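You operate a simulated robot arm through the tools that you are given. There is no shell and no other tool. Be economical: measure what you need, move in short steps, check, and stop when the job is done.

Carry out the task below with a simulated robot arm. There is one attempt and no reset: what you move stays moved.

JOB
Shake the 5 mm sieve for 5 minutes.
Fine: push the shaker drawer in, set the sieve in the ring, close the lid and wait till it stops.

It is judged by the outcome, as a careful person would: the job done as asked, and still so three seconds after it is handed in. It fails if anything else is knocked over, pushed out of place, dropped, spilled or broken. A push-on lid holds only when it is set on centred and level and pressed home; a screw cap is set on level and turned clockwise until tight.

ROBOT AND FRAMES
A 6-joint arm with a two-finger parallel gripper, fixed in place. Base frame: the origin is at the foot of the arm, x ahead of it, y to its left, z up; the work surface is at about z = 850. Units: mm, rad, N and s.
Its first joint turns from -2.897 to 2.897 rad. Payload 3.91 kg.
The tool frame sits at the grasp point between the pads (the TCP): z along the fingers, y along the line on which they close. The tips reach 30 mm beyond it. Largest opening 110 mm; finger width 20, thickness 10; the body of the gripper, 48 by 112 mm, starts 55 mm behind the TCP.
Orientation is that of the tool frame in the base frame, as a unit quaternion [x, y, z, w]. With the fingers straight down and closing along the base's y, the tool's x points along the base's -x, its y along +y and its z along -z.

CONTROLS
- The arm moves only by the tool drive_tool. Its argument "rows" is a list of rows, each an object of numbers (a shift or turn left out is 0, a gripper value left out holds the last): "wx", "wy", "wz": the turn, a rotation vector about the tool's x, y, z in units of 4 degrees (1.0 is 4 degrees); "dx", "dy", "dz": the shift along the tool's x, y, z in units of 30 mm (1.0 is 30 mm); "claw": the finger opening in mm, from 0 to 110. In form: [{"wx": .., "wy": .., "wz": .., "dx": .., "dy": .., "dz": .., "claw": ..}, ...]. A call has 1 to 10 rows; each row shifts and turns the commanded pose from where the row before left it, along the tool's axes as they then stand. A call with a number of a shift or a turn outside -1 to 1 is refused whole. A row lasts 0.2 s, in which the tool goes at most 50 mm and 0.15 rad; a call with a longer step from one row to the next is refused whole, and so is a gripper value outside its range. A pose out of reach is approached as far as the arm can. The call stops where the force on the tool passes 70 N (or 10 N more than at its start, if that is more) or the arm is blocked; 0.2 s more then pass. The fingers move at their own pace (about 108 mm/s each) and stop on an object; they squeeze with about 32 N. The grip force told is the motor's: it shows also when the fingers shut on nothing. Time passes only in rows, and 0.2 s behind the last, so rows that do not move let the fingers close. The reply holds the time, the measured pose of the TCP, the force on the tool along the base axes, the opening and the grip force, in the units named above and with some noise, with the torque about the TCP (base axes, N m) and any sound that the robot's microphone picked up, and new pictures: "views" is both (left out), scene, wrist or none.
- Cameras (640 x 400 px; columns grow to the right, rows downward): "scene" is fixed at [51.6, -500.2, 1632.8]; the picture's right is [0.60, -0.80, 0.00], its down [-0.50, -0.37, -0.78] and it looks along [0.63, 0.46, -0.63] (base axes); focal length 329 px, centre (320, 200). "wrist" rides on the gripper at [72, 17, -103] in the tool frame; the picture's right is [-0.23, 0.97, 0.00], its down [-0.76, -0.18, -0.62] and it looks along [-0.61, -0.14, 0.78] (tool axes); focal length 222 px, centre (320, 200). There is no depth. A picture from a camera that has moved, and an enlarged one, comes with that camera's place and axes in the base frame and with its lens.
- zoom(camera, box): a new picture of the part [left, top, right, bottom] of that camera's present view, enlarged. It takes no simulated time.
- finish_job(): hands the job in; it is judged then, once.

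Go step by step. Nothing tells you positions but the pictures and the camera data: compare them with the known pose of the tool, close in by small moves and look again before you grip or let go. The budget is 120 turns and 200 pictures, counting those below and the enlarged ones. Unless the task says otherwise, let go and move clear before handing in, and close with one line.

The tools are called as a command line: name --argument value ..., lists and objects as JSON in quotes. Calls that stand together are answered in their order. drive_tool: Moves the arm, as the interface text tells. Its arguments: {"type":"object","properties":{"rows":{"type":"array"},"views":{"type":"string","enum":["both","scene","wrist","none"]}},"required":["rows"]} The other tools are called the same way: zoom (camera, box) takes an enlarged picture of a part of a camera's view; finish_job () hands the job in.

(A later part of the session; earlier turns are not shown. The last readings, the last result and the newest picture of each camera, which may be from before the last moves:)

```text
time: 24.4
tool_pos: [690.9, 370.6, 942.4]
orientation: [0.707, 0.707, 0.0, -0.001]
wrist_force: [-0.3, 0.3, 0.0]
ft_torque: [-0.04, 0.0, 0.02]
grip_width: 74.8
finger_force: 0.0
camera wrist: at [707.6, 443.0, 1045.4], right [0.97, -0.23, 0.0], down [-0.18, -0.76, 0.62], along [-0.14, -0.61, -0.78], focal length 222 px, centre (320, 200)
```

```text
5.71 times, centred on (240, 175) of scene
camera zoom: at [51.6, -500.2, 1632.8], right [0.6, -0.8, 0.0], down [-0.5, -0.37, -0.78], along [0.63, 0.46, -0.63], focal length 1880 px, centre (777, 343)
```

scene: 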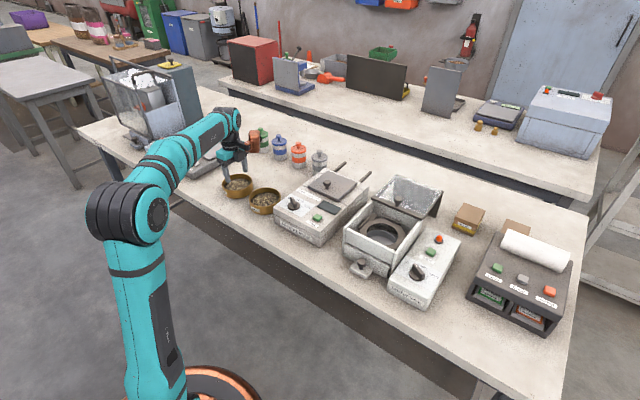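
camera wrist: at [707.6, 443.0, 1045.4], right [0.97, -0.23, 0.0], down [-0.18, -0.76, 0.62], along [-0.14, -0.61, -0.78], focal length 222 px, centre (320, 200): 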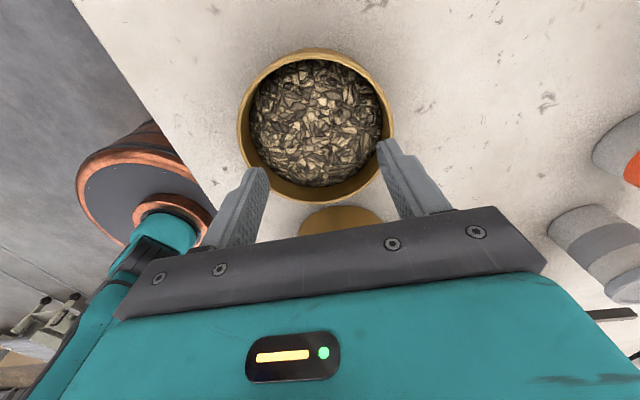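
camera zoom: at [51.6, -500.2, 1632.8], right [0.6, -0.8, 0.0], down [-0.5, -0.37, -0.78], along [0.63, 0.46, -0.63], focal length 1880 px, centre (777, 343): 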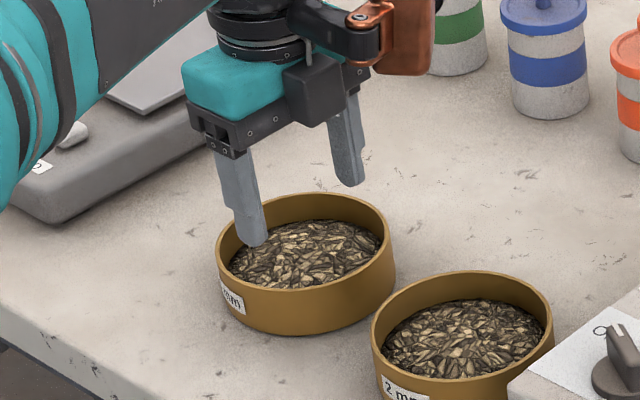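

Two views agree on centre (688, 374), rim z≈885–890. I'll trim the position, set the opening to 70, and lower inside.

drive_tool --rows '[{"dx": 0.11, "dy": -0.1, "claw": 70}, {"dz": 0.5}, {"dz": 0.5}, {"dz": 0.3}, {"dz": 0.1}, {}]'

zoom --camera "wrist" --box '[200, 50, 440, 220]'

zoom --camera "scene" --box '[205, 150, 275, 210]'

```text
time: 25.8
tool_pos: [686.8, 373.2, 901.6]
orientation: [0.707, 0.707, 0.001, -0.001]
wrist_force: [0.0, -0.7, 0.2]
ft_torque: [0.03, -0.02, 0.0]
grip_width: 69.9
finger_force: 0.0
camera wrist: at [702.7, 446.5, 1003.9], right [0.97, -0.23, 0.0], down [-0.18, -0.76, 0.62], along [-0.14, -0.61, -0.78], focal length 222 px, centre (320, 200)
```

scene: 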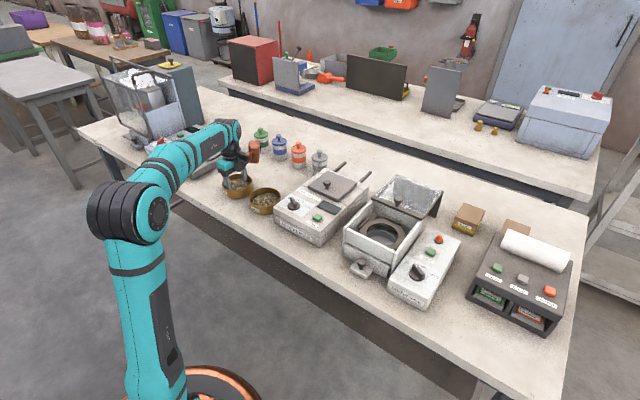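
wrist: 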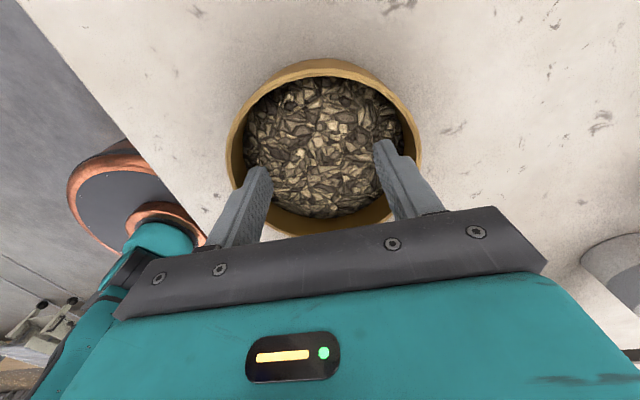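

```text
2.35 times, centred on (320, 135) of wrist
camera zoom: at [702.7, 446.5, 1003.9], right [0.97, -0.23, 0.0], down [-0.18, -0.76, 0.62], along [-0.14, -0.61, -0.78], focal length 523 px, centre (320, 353)
```

zoom: 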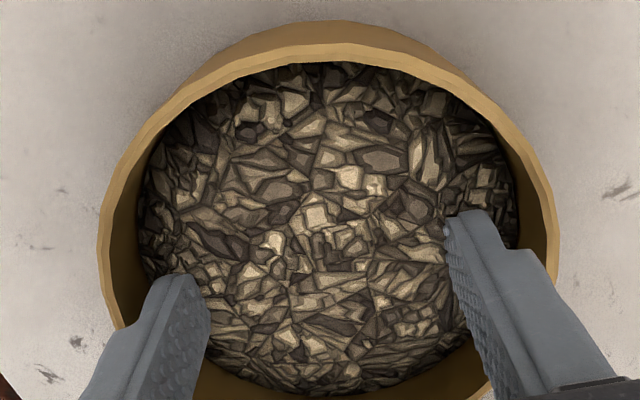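

```text
6.67 times, centred on (240, 180) of scene
camera zoom: at [51.6, -500.2, 1632.8], right [0.6, -0.8, 0.0], down [-0.5, -0.37, -0.78], along [0.63, 0.46, -0.63], focal length 2193 px, centre (853, 333)
```

zoom: 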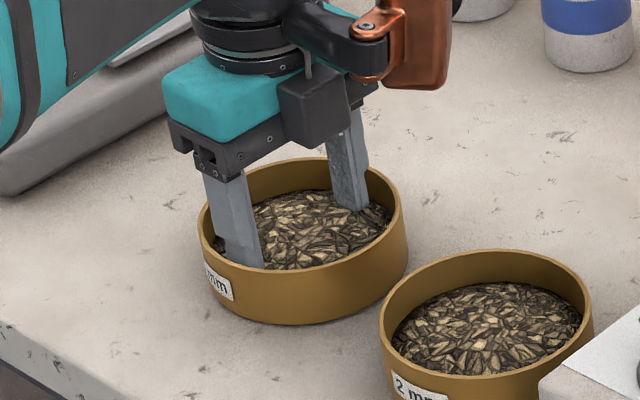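

Both fingers are inside, tips near the material surface. I'll lower 2 mm more and spread them against the wall.

drive_tool --rows '[{"dz": 0.08}, {"claw": 85}, {"claw": 110}, {}, {}]' --views "wrist"

zoom --camera "wrist" --box '[200, 50, 440, 220]'

zoom --camera "scene" --box '[205, 150, 275, 210]'

```text
time: 27.0
tool_pos: [687.4, 374.2, 899.3]
orientation: [0.707, 0.707, 0.001, 0.0]
wrist_force: [0.9, -0.1, -1.7]
ft_torque: [0.05, -0.03, 0.0]
grip_width: 81.1
finger_force: 0.0
camera wrist: at [703.9, 446.3, 1000.9], right [0.97, -0.23, 0.0], down [-0.18, -0.76, 0.62], along [-0.14, -0.61, -0.78], focal length 222 px, centre (320, 200)
```

wrist: 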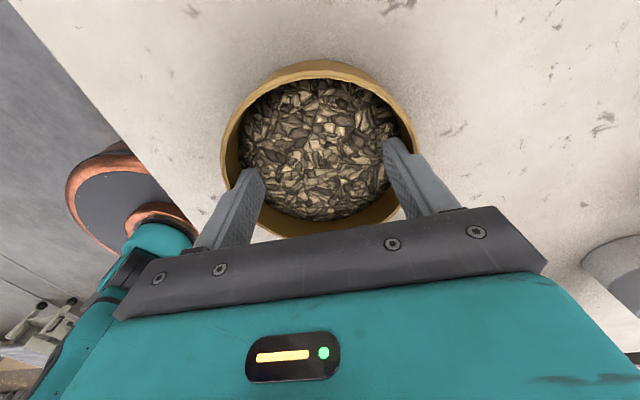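

```text
2.35 times, centred on (320, 135) of wrist
camera zoom: at [703.9, 446.3, 1000.9], right [0.97, -0.23, 0.0], down [-0.18, -0.76, 0.62], along [-0.14, -0.61, -0.78], focal length 523 px, centre (320, 353)
```

zoom: 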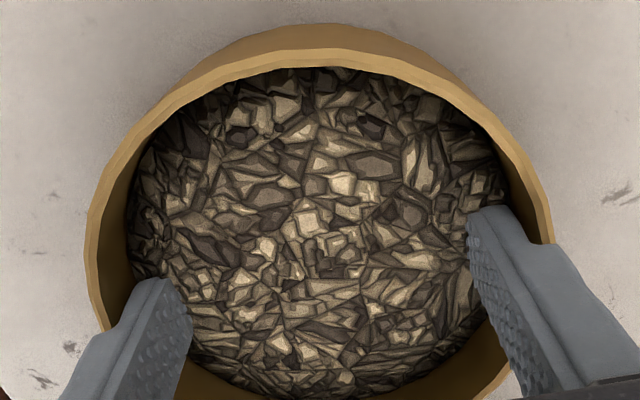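

```text
6.67 times, centred on (240, 180) of scene
camera zoom: at [51.6, -500.2, 1632.8], right [0.6, -0.8, 0.0], down [-0.5, -0.37, -0.78], along [0.63, 0.46, -0.63], focal length 2193 px, centre (853, 333)
```

zoom: 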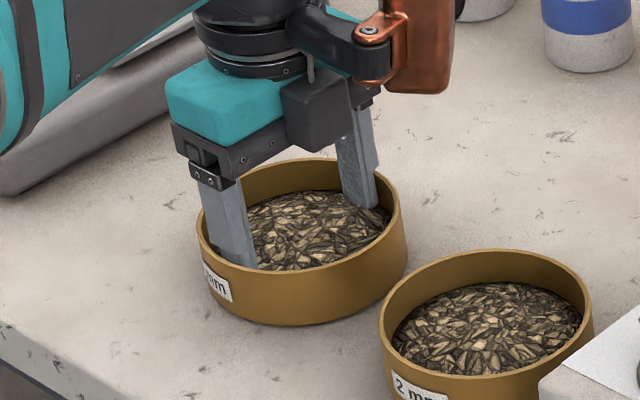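

The fingers stopped at 81 mm against the inner wall. I'll try a slow small lift.

drive_tool --rows '[{"dz": -0.05}, {"dz": -0.1}, {"dz": -0.15}, {"dz": -0.2}, {}]' --views "wrist"

zoom --camera "scene" --box '[205, 150, 275, 210]'

```text
time: 28.2
tool_pos: [686.9, 374.4, 913.8]
orientation: [0.707, 0.707, 0.001, -0.001]
wrist_force: [-0.6, -0.1, -1.4]
ft_torque: [-0.02, 0.02, -0.02]
grip_width: 81.2
finger_force: 0.1
camera wrist: at [703.0, 446.9, 1016.5], right [0.97, -0.23, 0.0], down [-0.18, -0.76, 0.62], along [-0.14, -0.61, -0.78], focal length 222 px, centre (320, 200)
```

wrist: 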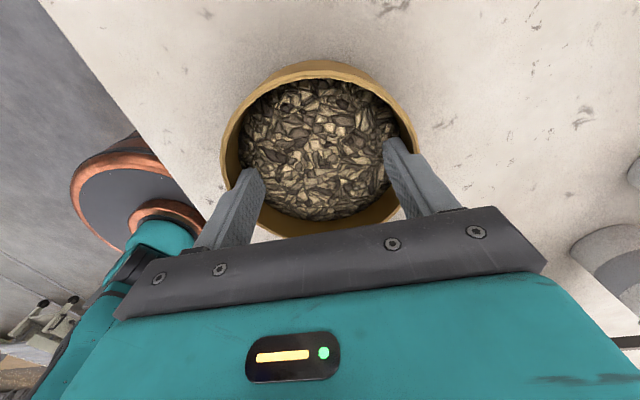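

```text
6.67 times, centred on (240, 180) of scene
camera zoom: at [51.6, -500.2, 1632.8], right [0.6, -0.8, 0.0], down [-0.5, -0.37, -0.78], along [0.63, 0.46, -0.63], focal length 2193 px, centre (853, 333)
```

zoom: 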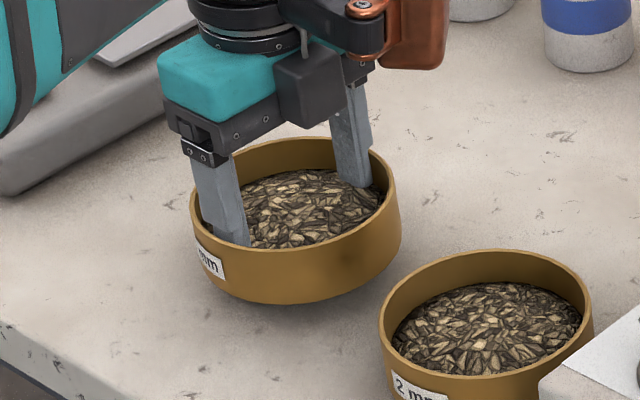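

The sieve comes up level and held. I'll raise it and carry it smoothly toward the shaker.

drive_tool --rows '[{"dz": -0.3}, {"dz": -0.6}, {"dz": -0.8}, {"dz": -0.8}, {"dz": -0.8}, {"dz": -0.8}, {"dz": -0.8}, {"dz": -0.6}, {"dz": -0.3}, {}]' --views "scene"

drive_tool --rows '[{"dx": -0.2}, {"dx": -0.4, "dy": 0.1}, {"dx": -0.6, "dy": 0.1}, {"dx": -0.8, "dy": 0.1}, {"dx": -0.8, "dy": 0.1}, {"dx": -0.8, "dy": 0.1}, {"dx": -0.8, "dy": 0.1}, {"dx": -0.8, "dy": 0.1}, {"dx": -0.8, "dy": 0.1}, {"dx": -0.6}]' --views "both"

```text
time: 30.4
tool_pos: [686.2, 374.5, 1085.1]
orientation: [0.707, 0.707, 0.001, 0.0]
wrist_force: [0.2, 0.1, -1.3]
ft_torque: [0.0, -0.01, 0.0]
grip_width: 81.5
finger_force: 0.0
```

scene: 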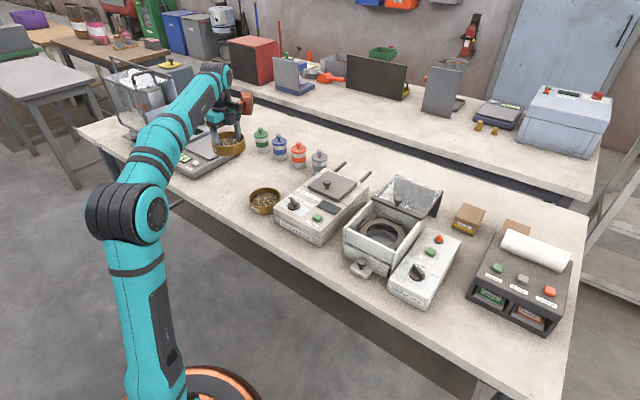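

```text
time: 32.6
tool_pos: [710.4, 176.7, 1086.2]
orientation: [0.707, 0.707, 0.001, 0.0]
wrist_force: [-0.2, 0.3, -1.9]
ft_torque: [-0.03, -0.01, 0.0]
grip_width: 81.3
finger_force: 0.0
camera wrist: at [726.0, 248.3, 1190.3], right [0.97, -0.23, 0.0], down [-0.18, -0.76, 0.62], along [-0.14, -0.61, -0.78], focal length 222 px, centre (320, 200)
```

scene: 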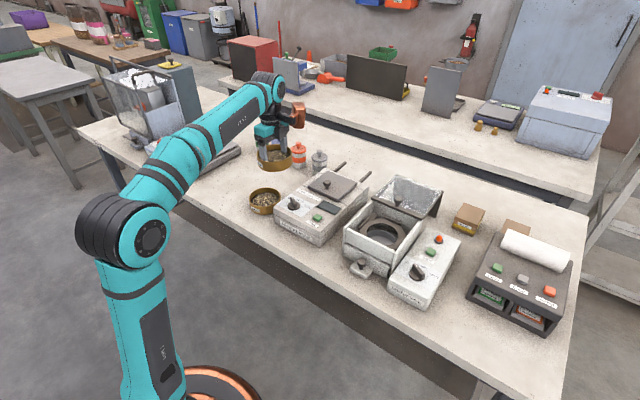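
wrist: 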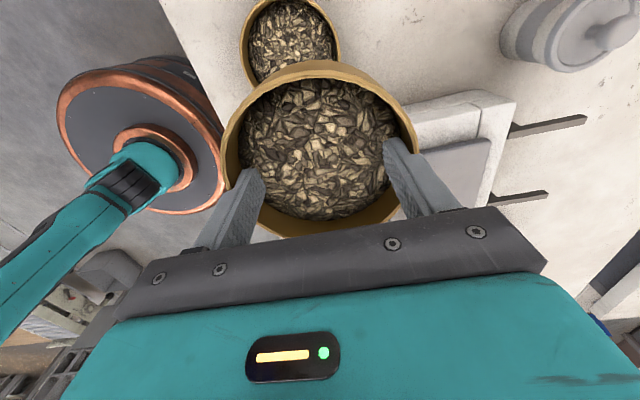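

The carry is steady. I'll take it past the shaker (y≈−330) so the camera can see the ring uncovered and fix its position accurately.

drive_tool --rows '[{"dx": -0.4}, {"dx": -0.8, "dy": 0.1}, {"dx": -0.9, "dy": 0.1}, {"dx": -0.9, "dy": 0.1}, {"dx": -0.9, "dy": 0.1}, {"dx": -0.9, "dy": 0.1}, {"dx": -0.9, "dy": 0.1}, {"dx": -0.9, "dy": 0.1}, {"dx": -0.9, "dy": 0.1}, {"dx": -0.9, "dy": 0.1}]' --views "none"

drive_tool --rows '[{"dx": -0.9}, {"dx": -0.9}, {"dx": -0.9}, {"dx": -0.9}, {"dx": -0.9}, {"dx": -0.9}, {"dx": -0.9}, {"dx": -0.9}, {"dx": -0.8}, {"dx": -0.4}]' --views "both"

zoom --camera "wrist" --box '[150, 0, 450, 190]'

```text
time: 34.8
tool_pos: [738.0, -72.8, 1086.4]
orientation: [0.707, 0.708, 0.001, 0.0]
wrist_force: [-0.2, 0.2, -1.1]
ft_torque: [-0.01, -0.02, 0.03]
grip_width: 81.4
finger_force: 0.0
```

```text
time: 37.0
tool_pos: [736.4, -328.6, 1083.1]
orientation: [0.706, 0.708, 0.001, -0.001]
wrist_force: [0.4, -0.5, -1.2]
ft_torque: [-0.02, 0.03, 0.01]
grip_width: 81.8
finger_force: 0.0
camera wrist: at [753.6, -256.0, 1186.7], right [0.97, -0.23, 0.0], down [-0.18, -0.76, 0.62], along [-0.14, -0.61, -0.78], focal length 222 px, centre (320, 200)
```

scene: 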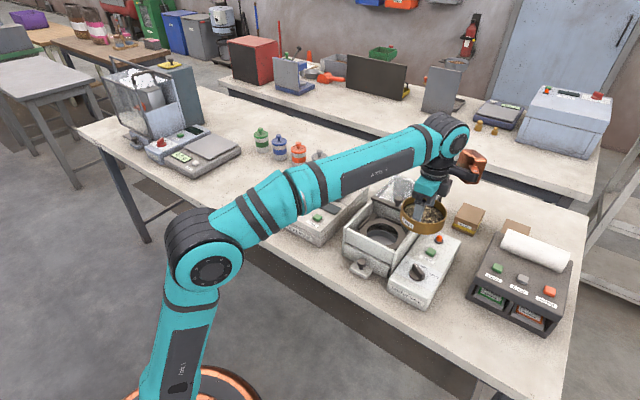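
wrist: 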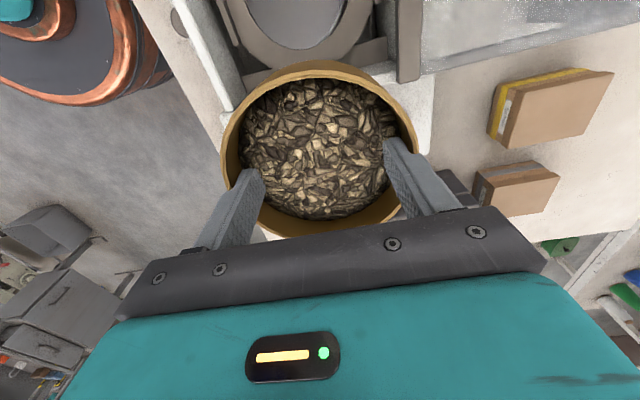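

```text
2.11 times, centred on (300, 95) of wrist
camera zoom: at [753.6, -256.0, 1186.7], right [0.97, -0.23, 0.0], down [-0.18, -0.76, 0.62], along [-0.14, -0.61, -0.78], focal length 468 px, centre (362, 421)
```

zoom: 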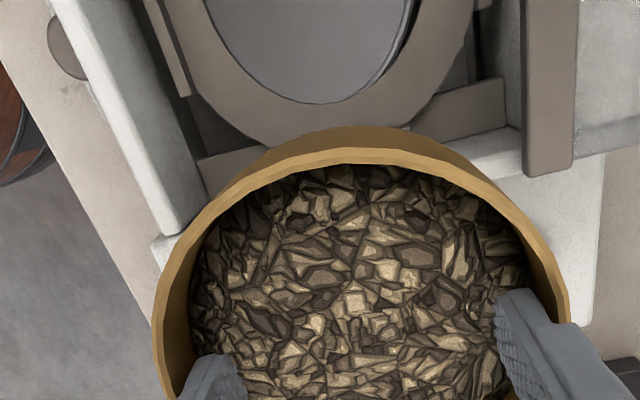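

The ring is only half visible; I'll go 70 mm further.

drive_tool --rows '[{"dx": -0.5}, {"dx": -0.7}, {"dx": -0.7}, {"dx": -0.4}, {}]' --views "wrist"

zoom --camera "wrist" --box '[150, 0, 450, 190]'

```text
time: 38.2
tool_pos: [739.3, -397.0, 1084.2]
orientation: [0.707, 0.707, 0.0, 0.0]
wrist_force: [0.3, 0.1, -1.2]
ft_torque: [-0.01, -0.03, 0.01]
grip_width: 81.7
finger_force: 0.1
camera wrist: at [754.2, -323.8, 1187.2], right [0.97, -0.23, 0.0], down [-0.18, -0.76, 0.62], along [-0.14, -0.61, -0.78], focal length 222 px, centre (320, 200)
```

wrist: 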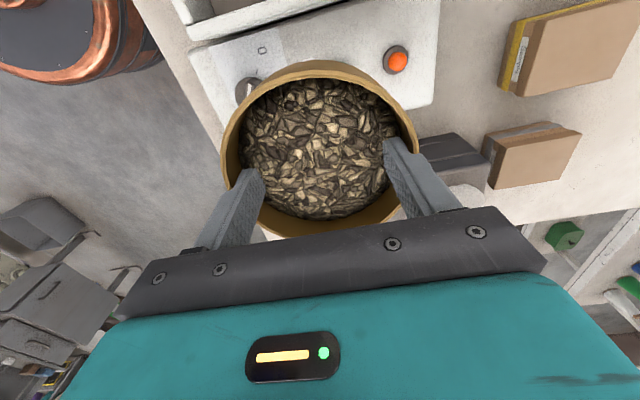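

```text
2.11 times, centred on (300, 95) of wrist
camera zoom: at [754.2, -323.8, 1187.2], right [0.97, -0.23, 0.0], down [-0.18, -0.76, 0.62], along [-0.14, -0.61, -0.78], focal length 468 px, centre (362, 421)
```

zoom: 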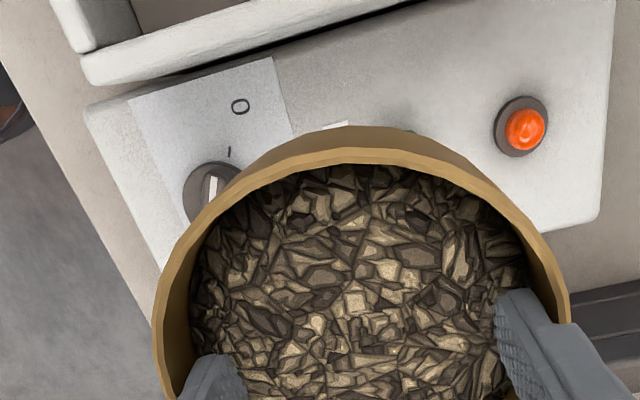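

The pointer on the dial clearly aims at 0, so it needs turning to 5 min later. For the ring I'll view from the near-left side instead.

drive_tool --rows '[{"dx": 0.4, "dy": -0.35}, {"dx": 0.8, "dy": -0.7}, {"dx": 0.8, "dy": -0.7}, {"dx": 0.8, "dy": -0.7}, {"dx": 0.8, "dy": -0.7}, {"dx": 0.8, "dy": -0.7}, {"dx": 0.7, "dy": -0.7}, {"dx": 0.4, "dy": -0.4}, {}]' --views "wrist"

zoom --camera "wrist" --box '[360, 0, 600, 150]'

```text
time: 40.2
tool_pos: [588.2, -230.6, 1085.5]
orientation: [0.707, 0.707, 0.0, 0.0]
wrist_force: [0.5, -0.2, -0.8]
ft_torque: [-0.02, -0.01, 0.01]
grip_width: 82.1
finger_force: 0.1
camera wrist: at [604.2, -159.6, 1188.5], right [0.97, -0.23, 0.0], down [-0.18, -0.76, 0.62], along [-0.14, -0.61, -0.78], focal length 222 px, centre (320, 200)
```

wrist: 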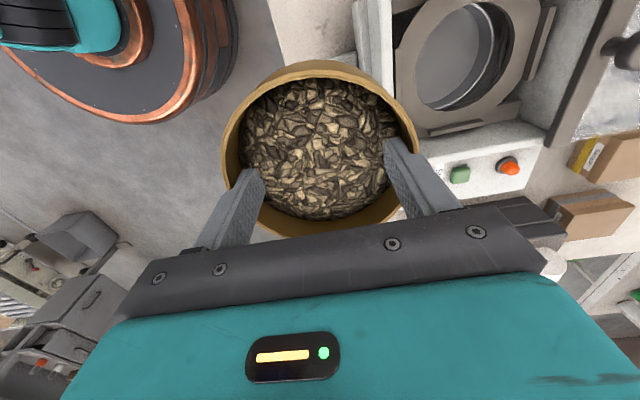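

```text
2.67 times, centred on (480, 75) of wrist
camera zoom: at [604.2, -159.6, 1188.5], right [0.97, -0.23, 0.0], down [-0.18, -0.76, 0.62], along [-0.14, -0.61, -0.78], focal length 592 px, centre (-107, 533)
```

zoom: 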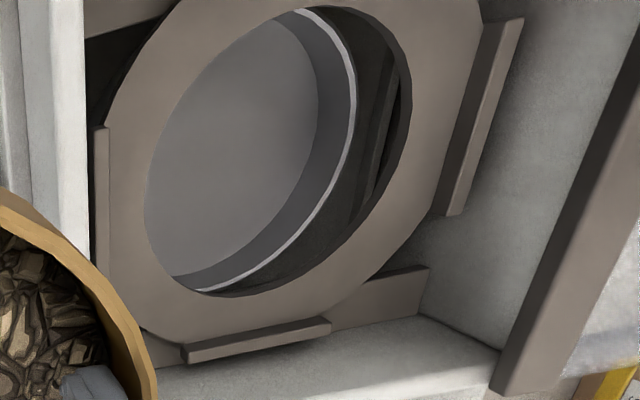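

The ring centre comes out at about (738, −225), z≈921. The sieve's centre is about (−1, −2.5) mm from the TCP, so I'll bring the TCP to (739, −222.5) and lower to just over the box top.

drive_tool --rows '[{"dy": 0.4}, {"dy": 0.7, "dx": 0.05}, {"dy": 0.8, "dx": 0.05}, {"dy": 0.8, "dx": 0.05}, {"dy": 0.8, "dx": 0.05}, {"dy": 0.7, "dx": 0.05}, {"dy": 0.5}, {"dy": 0.3}, {}, {}]' --views "none"

drive_tool --rows '[{"dz": 0.4}, {"dz": 0.6}, {"dz": 0.6}, {"dz": 0.3}, {}]' --views "both"

zoom --camera "wrist" --box '[170, 0, 470, 190]'

zoom --camera "scene" --box '[335, 160, 465, 270]'

```text
time: 42.4
tool_pos: [738.5, -226.2, 1085.4]
orientation: [0.707, 0.707, 0.001, 0.0]
wrist_force: [-0.5, -0.9, -1.4]
ft_torque: [-0.01, 0.03, 0.0]
grip_width: 82.0
finger_force: 0.1
```

```text
time: 43.6
tool_pos: [739.3, -224.7, 1027.3]
orientation: [0.708, 0.707, 0.001, -0.001]
wrist_force: [-0.2, -0.2, -0.9]
ft_torque: [-0.02, 0.0, -0.01]
grip_width: 81.8
finger_force: 0.1
camera wrist: at [755.3, -152.2, 1130.7], right [0.97, -0.23, 0.0], down [-0.18, -0.76, 0.62], along [-0.14, -0.61, -0.78], focal length 222 px, centre (320, 200)
```

scene: 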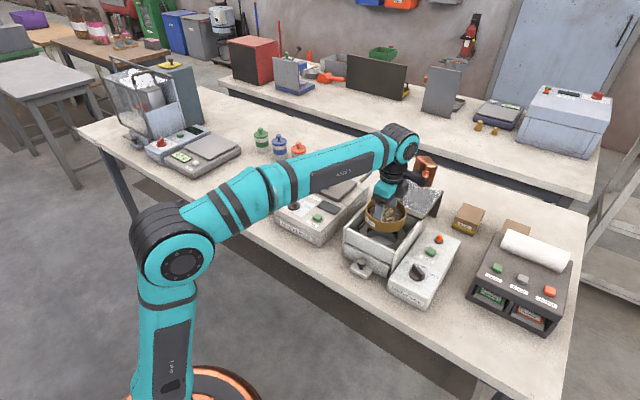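
wrist: 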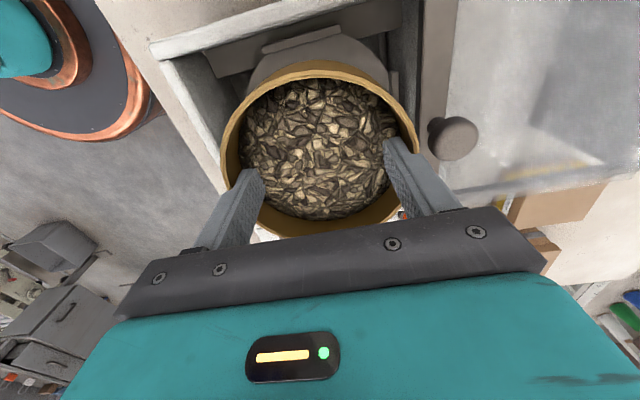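

```text
2.11 times, centred on (320, 95) of wrist
camera zoom: at [755.3, -152.2, 1130.7], right [0.97, -0.23, 0.0], down [-0.18, -0.76, 0.62], along [-0.14, -0.61, -0.78], focal length 468 px, centre (320, 421)
```

zoom: 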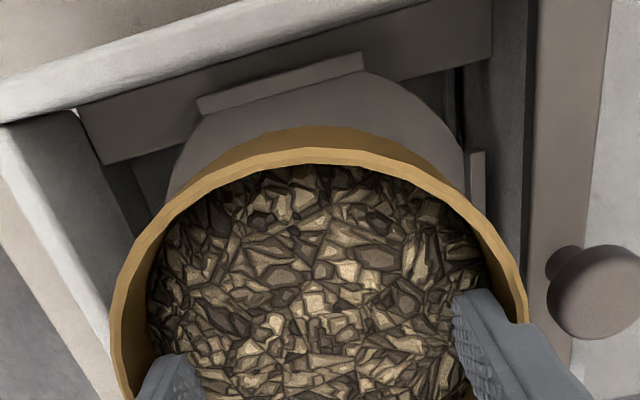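

```text
3.64 times, centred on (400, 215) of scene
camera zoom: at [51.6, -500.2, 1632.8], right [0.6, -0.8, 0.0], down [-0.5, -0.37, -0.78], along [0.63, 0.46, -0.63], focal length 1196 px, centre (29, 146)
```

zoom: 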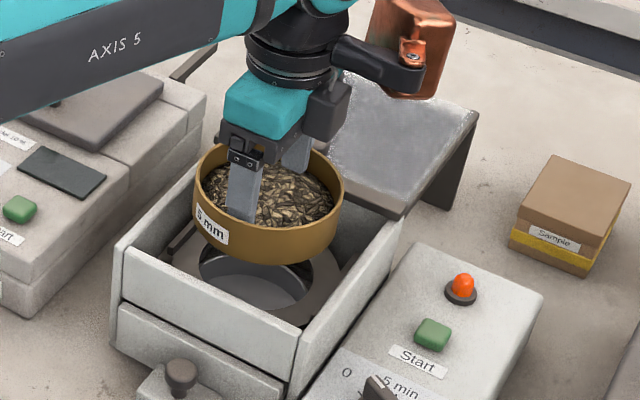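

The sieve centre (738, −226.5) matches the ring centre (739, −225.4) within about 1 mm. I'll lower into the box, slowing for contact.

drive_tool --rows '[{"dz": 0.4, "dx": 0.03}, {"dz": 0.5}, {"dz": 0.4}, {"dz": 0.2}, {"dz": 0.1}, {}]' --views "both"

zoom --camera "scene" --box '[335, 170, 445, 270]'

zoom --camera "wrist" --box '[170, 0, 470, 190]'

```text
time: 45.0
tool_pos: [739.0, -224.0, 981.3]
orientation: [0.707, 0.707, 0.001, -0.001]
wrist_force: [0.7, 0.7, -1.6]
ft_torque: [0.01, -0.01, 0.0]
grip_width: 81.8
finger_force: 0.0
camera wrist: at [755.0, -152.0, 1083.5], right [0.97, -0.23, 0.0], down [-0.18, -0.76, 0.62], along [-0.14, -0.61, -0.78], focal length 222 px, centre (320, 200)
```

scene: 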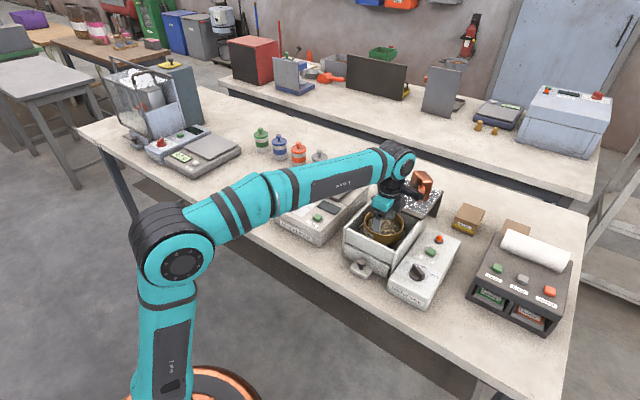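
wrist: 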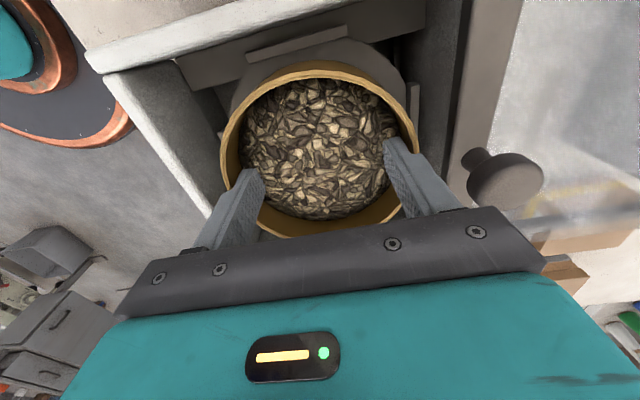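

```text
4.00 times, centred on (390, 220) of scene
camera zoom: at [51.6, -500.2, 1632.8], right [0.6, -0.8, 0.0], down [-0.5, -0.37, -0.78], along [0.63, 0.46, -0.63], focal length 1316 px, centre (40, 120)
```

zoom: 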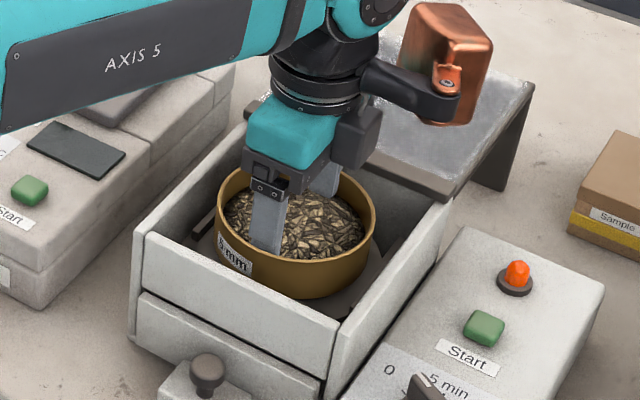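

```text
2.11 times, centred on (320, 95) of wrist
camera zoom: at [755.0, -152.0, 1083.5], right [0.97, -0.23, 0.0], down [-0.18, -0.76, 0.62], along [-0.14, -0.61, -0.78], focal length 468 px, centre (320, 421)
```

zoom: 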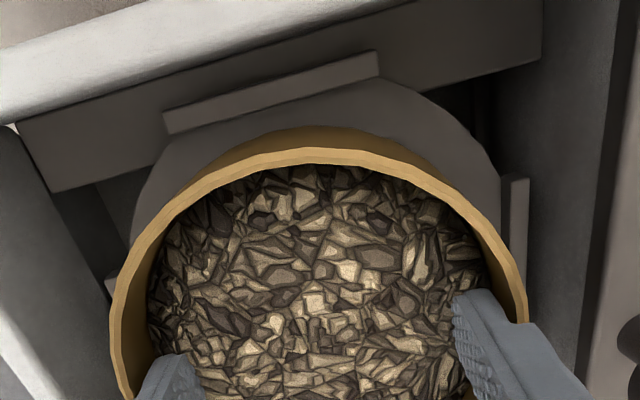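

It is well centred between the stops and still a little above the ring. I'll continue in 3 mm steps.

drive_tool --rows '[{"dz": 0.1}, {"dz": 0.1}, {"dz": 0.1}, {}]' --views "none"

```text
time: 46.0
tool_pos: [738.9, -223.6, 971.4]
orientation: [0.707, 0.707, 0.0, -0.001]
wrist_force: [0.1, -0.2, -1.3]
ft_torque: [0.03, -0.02, 0.01]
grip_width: 81.7
finger_force: 0.0
```

drive_tool --rows '[{"dz": 0.07}, {"dz": 0.07}, {}]' --views "wrist"

zoom --camera "wrist" --box '[170, 0, 470, 190]'

zoom --camera "scene" --box '[345, 190, 425, 260]'

```text
time: 46.8
tool_pos: [738.7, -224.2, 969.3]
orientation: [0.707, 0.707, 0.001, 0.001]
wrist_force: [6.1, -0.2, 29.6]
ft_torque: [0.03, -0.1, 0.04]
grip_width: 81.9
finger_force: 0.1
camera wrist: at [754.0, -151.2, 1072.7], right [0.97, -0.23, 0.0], down [-0.18, -0.76, 0.62], along [-0.14, -0.61, -0.78], focal length 222 px, centre (320, 200)
```

wrist: 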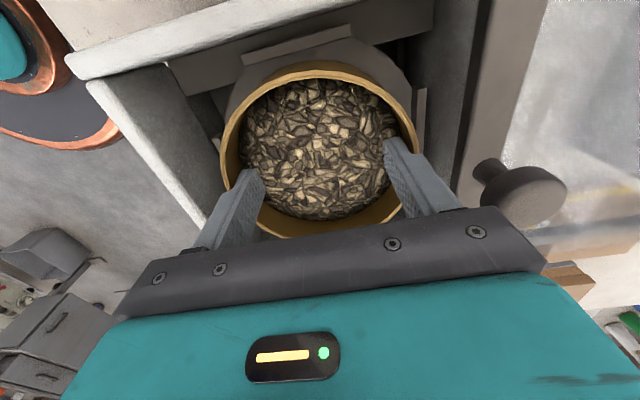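

```text
2.11 times, centred on (320, 95) of wrist
camera zoom: at [754.0, -151.2, 1072.7], right [0.97, -0.23, 0.0], down [-0.18, -0.76, 0.62], along [-0.14, -0.61, -0.78], focal length 468 px, centre (320, 421)
```

zoom: 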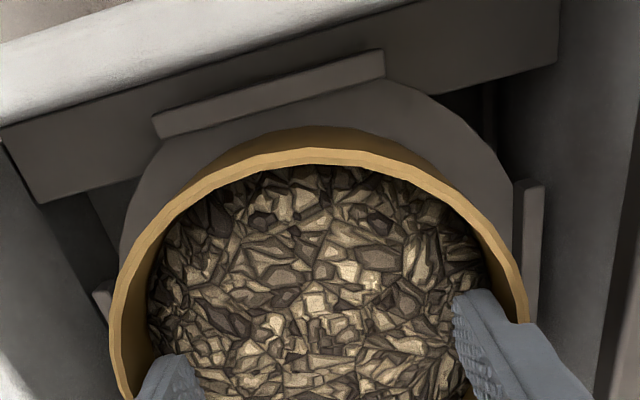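

```text
5.71 times, centred on (385, 225) of scene
camera zoom: at [51.6, -500.2, 1632.8], right [0.6, -0.8, 0.0], down [-0.5, -0.37, -0.78], along [0.63, 0.46, -0.63], focal length 1880 px, centre (-51, 57)
```

zoom: 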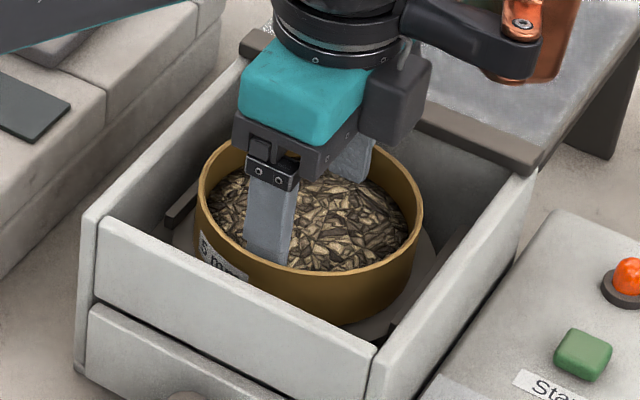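

It is seated on the ring (30 N contact at the expected height), with gaps to all the stops. I'll ease the pressure, release, and withdraw upward.

drive_tool --rows '[{"dz": -0.04}, {"claw": 76}, {"claw": 70}, {}, {"dz": -0.2}, {"dz": -0.5}, {"dz": -0.8}, {"dz": -0.9}, {"dz": -0.9}]' --views "both"

zoom --camera "wrist" --box '[170, 0, 470, 190]'

zoom --camera "scene" --box '[345, 190, 425, 260]'

```text
time: 48.8
tool_pos: [741.6, -224.7, 1068.7]
orientation: [0.707, 0.707, 0.0, -0.001]
wrist_force: [0.3, -1.1, -0.2]
ft_torque: [0.0, 0.0, -0.01]
grip_width: 69.8
finger_force: 0.1
camera wrist: at [757.8, -151.6, 1172.3], right [0.97, -0.23, 0.0], down [-0.18, -0.76, 0.62], along [-0.14, -0.61, -0.78], focal length 222 px, centre (320, 200)
```

scene: 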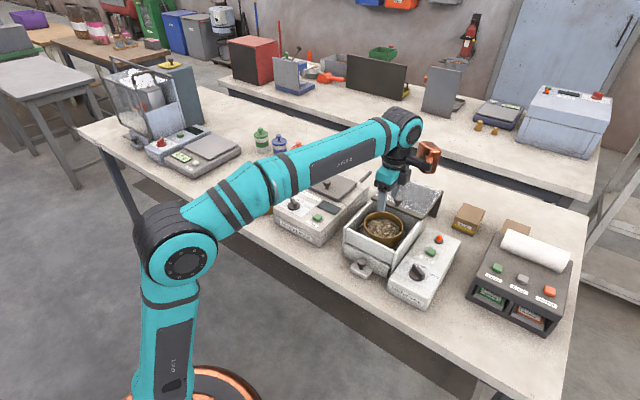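
wrist: 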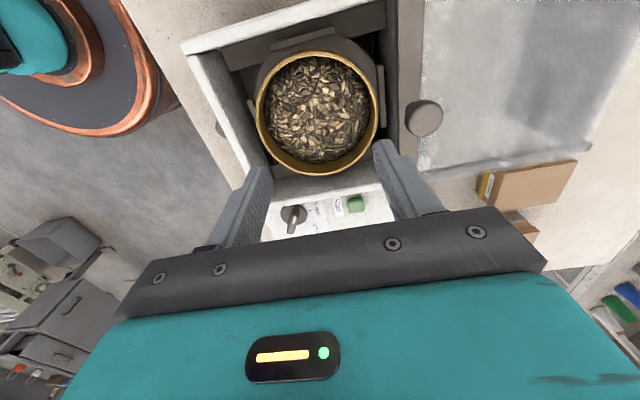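

```text
2.11 times, centred on (320, 95) of wrist
camera zoom: at [757.8, -151.6, 1172.3], right [0.97, -0.23, 0.0], down [-0.18, -0.76, 0.62], along [-0.14, -0.61, -0.78], focal length 468 px, centre (320, 421)
```

zoom: 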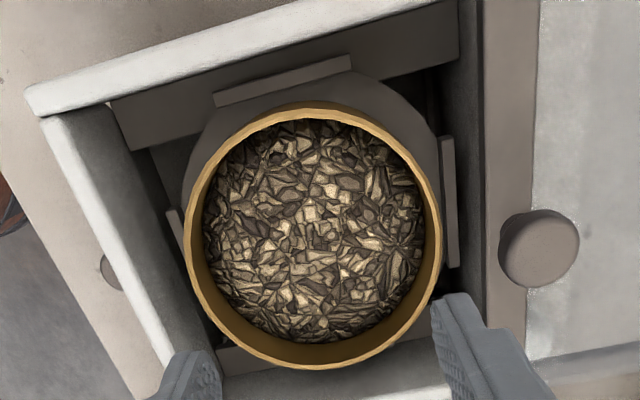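

```text
5.71 times, centred on (385, 225) of scene
camera zoom: at [51.6, -500.2, 1632.8], right [0.6, -0.8, 0.0], down [-0.5, -0.37, -0.78], along [0.63, 0.46, -0.63], focal length 1880 px, centre (-51, 57)
```

zoom: 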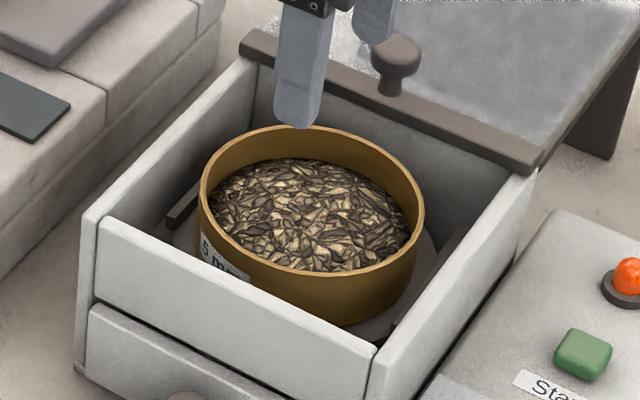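

The sieve sits level in the ring. The lid knob is near (822, −225), top z≈1004. I'll move over it and check before lowering.

drive_tool --rows '[{"dy": 0.6, "claw": 60}, {"dy": 0.8}, {"dy": 0.8}, {"dy": 0.47}, {}]' --views "both"

zoom --camera "wrist" --box '[170, 0, 470, 220]'

zoom --camera "scene" --box '[360, 140, 460, 230]'

```text
time: 50.0
tool_pos: [818.3, -224.4, 1066.4]
orientation: [0.708, 0.707, 0.0, -0.001]
wrist_force: [0.0, -0.8, -0.4]
ft_torque: [0.0, 0.01, 0.0]
grip_width: 59.9
finger_force: 0.1
camera wrist: at [835.0, -151.9, 1169.5], right [0.97, -0.23, 0.0], down [-0.18, -0.76, 0.62], along [-0.14, -0.61, -0.78], focal length 222 px, centre (320, 200)
```

scene: 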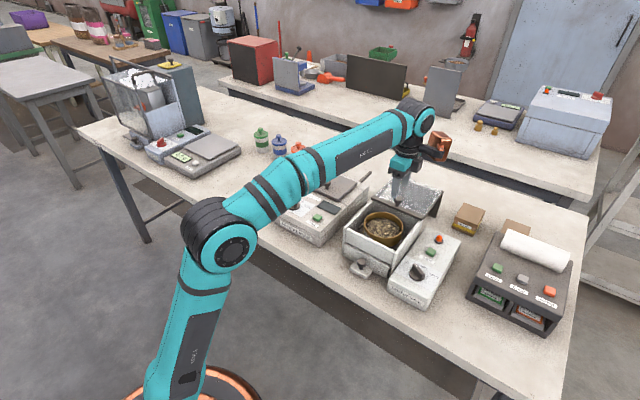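
wrist: 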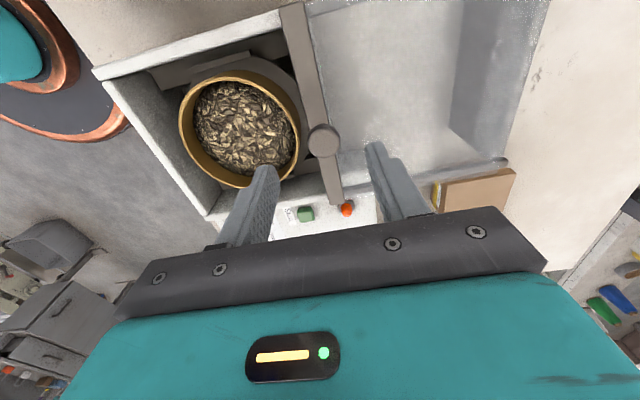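

```text
1.82 times, centred on (320, 110) of wrist
camera zoom: at [835.0, -151.9, 1169.5], right [0.97, -0.23, 0.0], down [-0.18, -0.76, 0.62], along [-0.14, -0.61, -0.78], focal length 404 px, centre (320, 364)
```

zoom: 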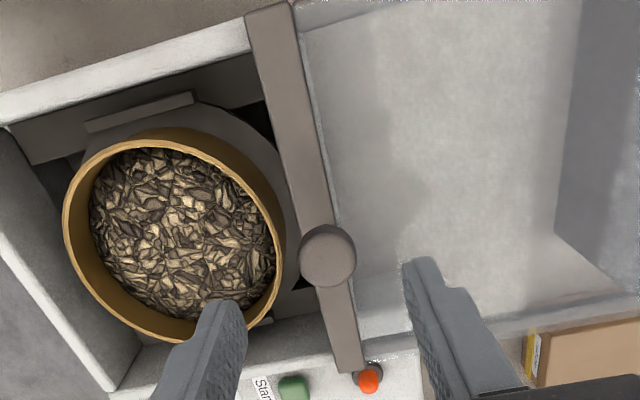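

```text
4.44 times, centred on (410, 185) of scene
camera zoom: at [51.6, -500.2, 1632.8], right [0.6, -0.8, 0.0], down [-0.5, -0.37, -0.78], along [0.63, 0.46, -0.63], focal length 1462 px, centre (-80, 267)
```

zoom: 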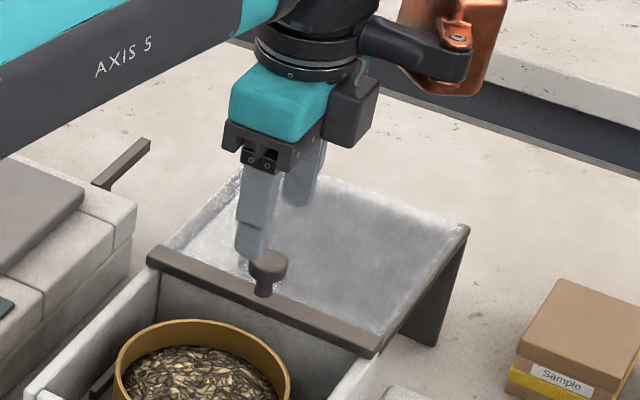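

The knob is at about (822, −223.5), between the fingers. I'll nudge +3 mm, lower so the tips straddle its head, and close.

drive_tool --rows '[{"dy": 0.11}, {"dz": 0.6}, {"dz": 0.6}, {"dz": 0.35}, {"claw": 40}, {"claw": 0}, {}, {}]' --views "both"

zoom --camera "scene" --box '[360, 150, 460, 240]'

zoom --camera "wrist" --box '[170, 0, 470, 220]'

```text
time: 51.8
tool_pos: [821.7, -223.6, 1019.9]
orientation: [0.707, 0.707, 0.001, -0.001]
wrist_force: [-0.4, -0.2, -1.1]
ft_torque: [-0.19, -0.01, -0.01]
grip_width: 25.1
finger_force: 45.2
camera wrist: at [837.4, -151.8, 1123.4], right [0.97, -0.23, 0.0], down [-0.18, -0.76, 0.62], along [-0.14, -0.61, -0.78], focal length 222 px, centre (320, 200)
```

scene: 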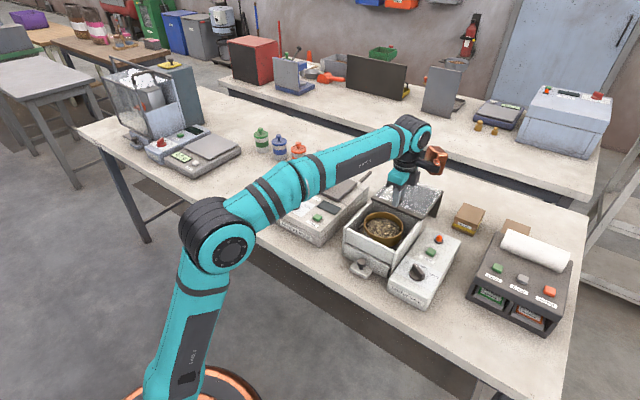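
wrist: 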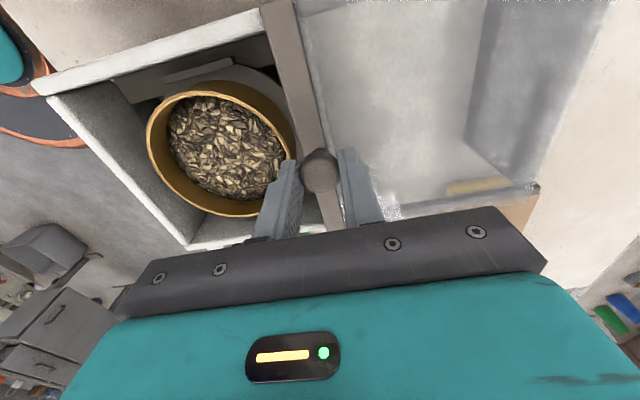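

```text
4.44 times, centred on (410, 195) of scene
camera zoom: at [51.6, -500.2, 1632.8], right [0.6, -0.8, 0.0], down [-0.5, -0.37, -0.78], along [0.63, 0.46, -0.63], focal length 1462 px, centre (-80, 222)
```

zoom: 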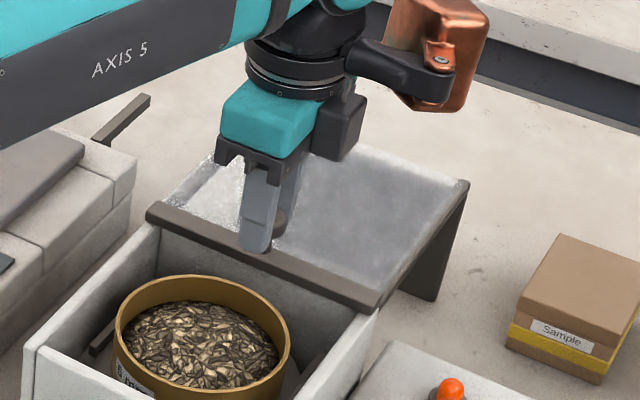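

```text
1.82 times, centred on (320, 110) of wrist
camera zoom: at [837.4, -151.8, 1123.4], right [0.97, -0.23, 0.0], down [-0.18, -0.76, 0.62], along [-0.14, -0.61, -0.78], focal length 404 px, centre (320, 364)
```

zoom: 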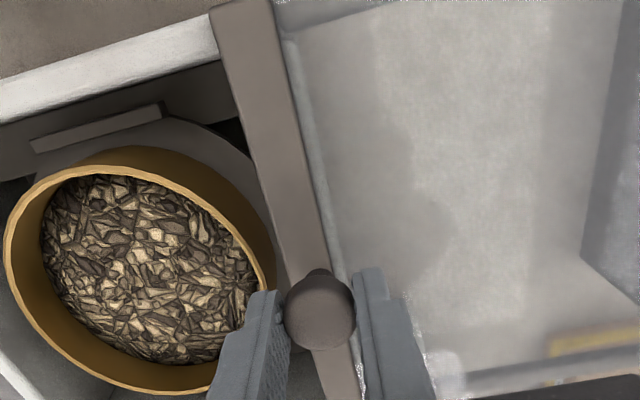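

The knob is gripped (25 mm). I'll pull a short way toward −x to test that the lid slides.

drive_tool --rows '[{"dy": -0.1}, {"dy": -0.2}, {"dy": -0.3}, {}]' --views "scene"

zoom --camera "scene" --box '[350, 150, 460, 240]'

```text
time: 52.8
tool_pos: [804.2, -225.7, 1020.5]
orientation: [0.707, 0.708, 0.001, -0.001]
wrist_force: [0.3, 3.7, 5.0]
ft_torque: [0.69, 0.03, 0.01]
grip_width: 25.3
finger_force: 45.0
```

scene: 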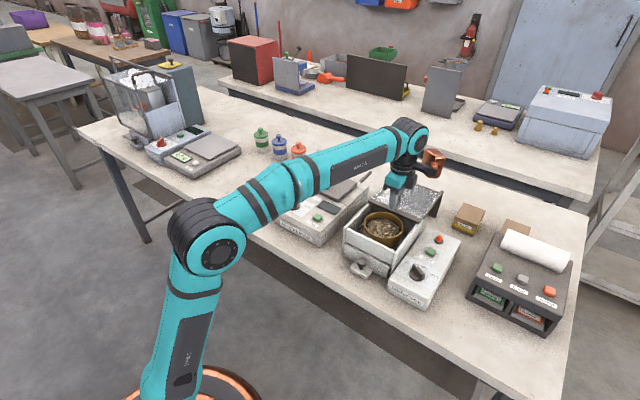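

```text
4.44 times, centred on (405, 195) of scene
camera zoom: at [51.6, -500.2, 1632.8], right [0.6, -0.8, 0.0], down [-0.5, -0.37, -0.78], along [0.63, 0.46, -0.63], focal length 1462 px, centre (-58, 222)
```

zoom: 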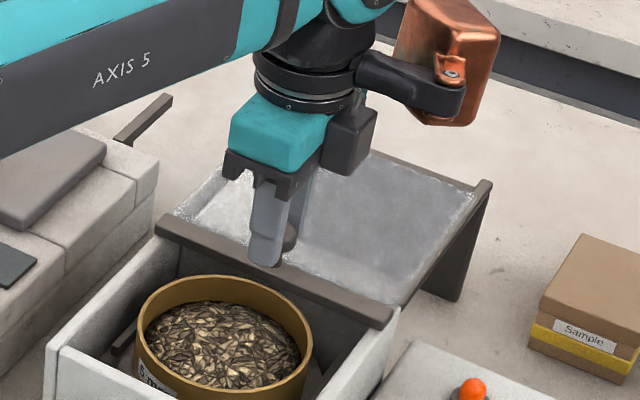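

The lid slides freely. I'll keep pulling.

drive_tool --rows '[{"dy": -0.4}, {"dy": -0.4}, {"dy": -0.4}, {"dy": -0.4}, {"dy": -0.4}, {"dy": -0.4}, {"dy": -0.4}, {"dy": -0.4}, {"dy": -0.4}, {}]' --views "scene"

zoom --camera "scene" --box '[330, 150, 460, 270]'

```text
time: 55.0
tool_pos: [695.9, -224.7, 1021.5]
orientation: [0.707, 0.707, 0.0, -0.002]
wrist_force: [0.0, -0.7, -15.4]
ft_torque: [-0.74, -0.03, -0.01]
grip_width: 25.4
finger_force: 44.9
```

scene: 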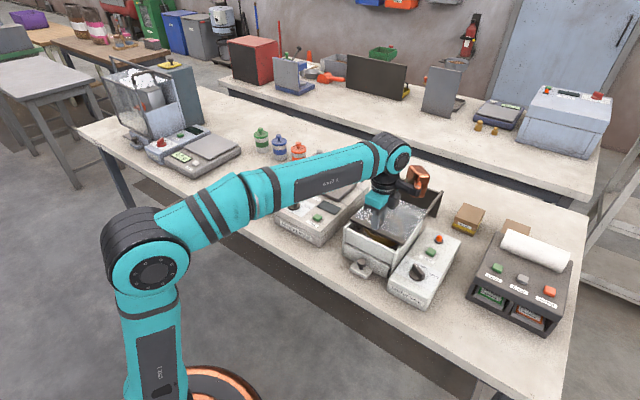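

```text
3.33 times, centred on (395, 210) of scene
camera zoom: at [51.6, -500.2, 1632.8], right [0.6, -0.8, 0.0], down [-0.5, -0.37, -0.78], along [0.63, 0.46, -0.63], focal length 1096 px, centre (70, 167)
```

zoom: 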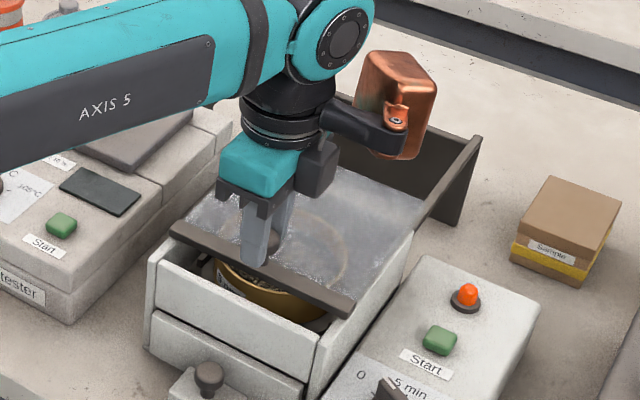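

About 40 mm left to go. I'll continue slowly with a slight downward trim until it stops.

drive_tool --rows '[{"dy": -0.3, "dz": 0.05}, {"dy": -0.3}, {"dy": -0.2}, {"dy": -0.2}, {"dy": -0.15}, {"dy": -0.15}, {"dy": -0.1}, {"dy": -0.1}]' --views "scene"

zoom --camera "scene" --box '[330, 150, 460, 270]'

```text
time: 56.5
tool_pos: [660.9, -223.5, 1018.4]
orientation: [0.706, 0.708, 0.002, 0.003]
wrist_force: [51.3, 2.7, 1.1]
ft_torque: [0.16, -0.81, 0.16]
grip_width: 25.2
finger_force: 44.3
stopped in row 7: the force on the tool passed its limit at 80 N (the readings are from after the stop); the commanded pose is now the measured one
```

scene: 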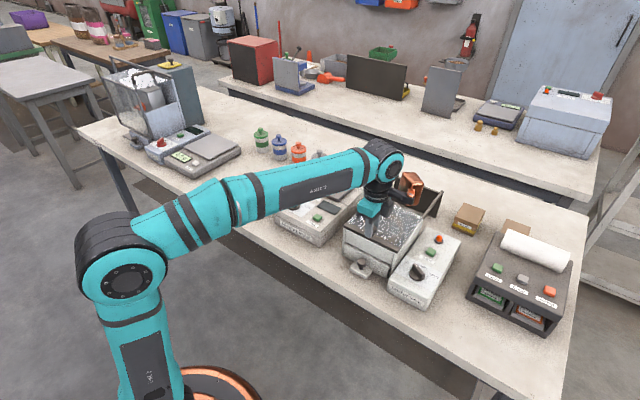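

```text
3.33 times, centred on (395, 210) of scene
camera zoom: at [51.6, -500.2, 1632.8], right [0.6, -0.8, 0.0], down [-0.5, -0.37, -0.78], along [0.63, 0.46, -0.63], focal length 1096 px, centre (70, 167)
```

zoom: 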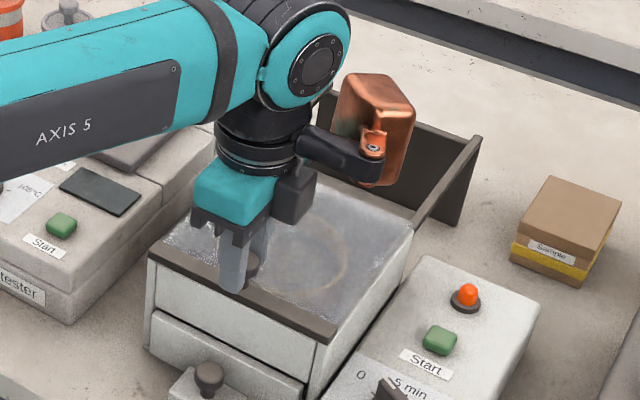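

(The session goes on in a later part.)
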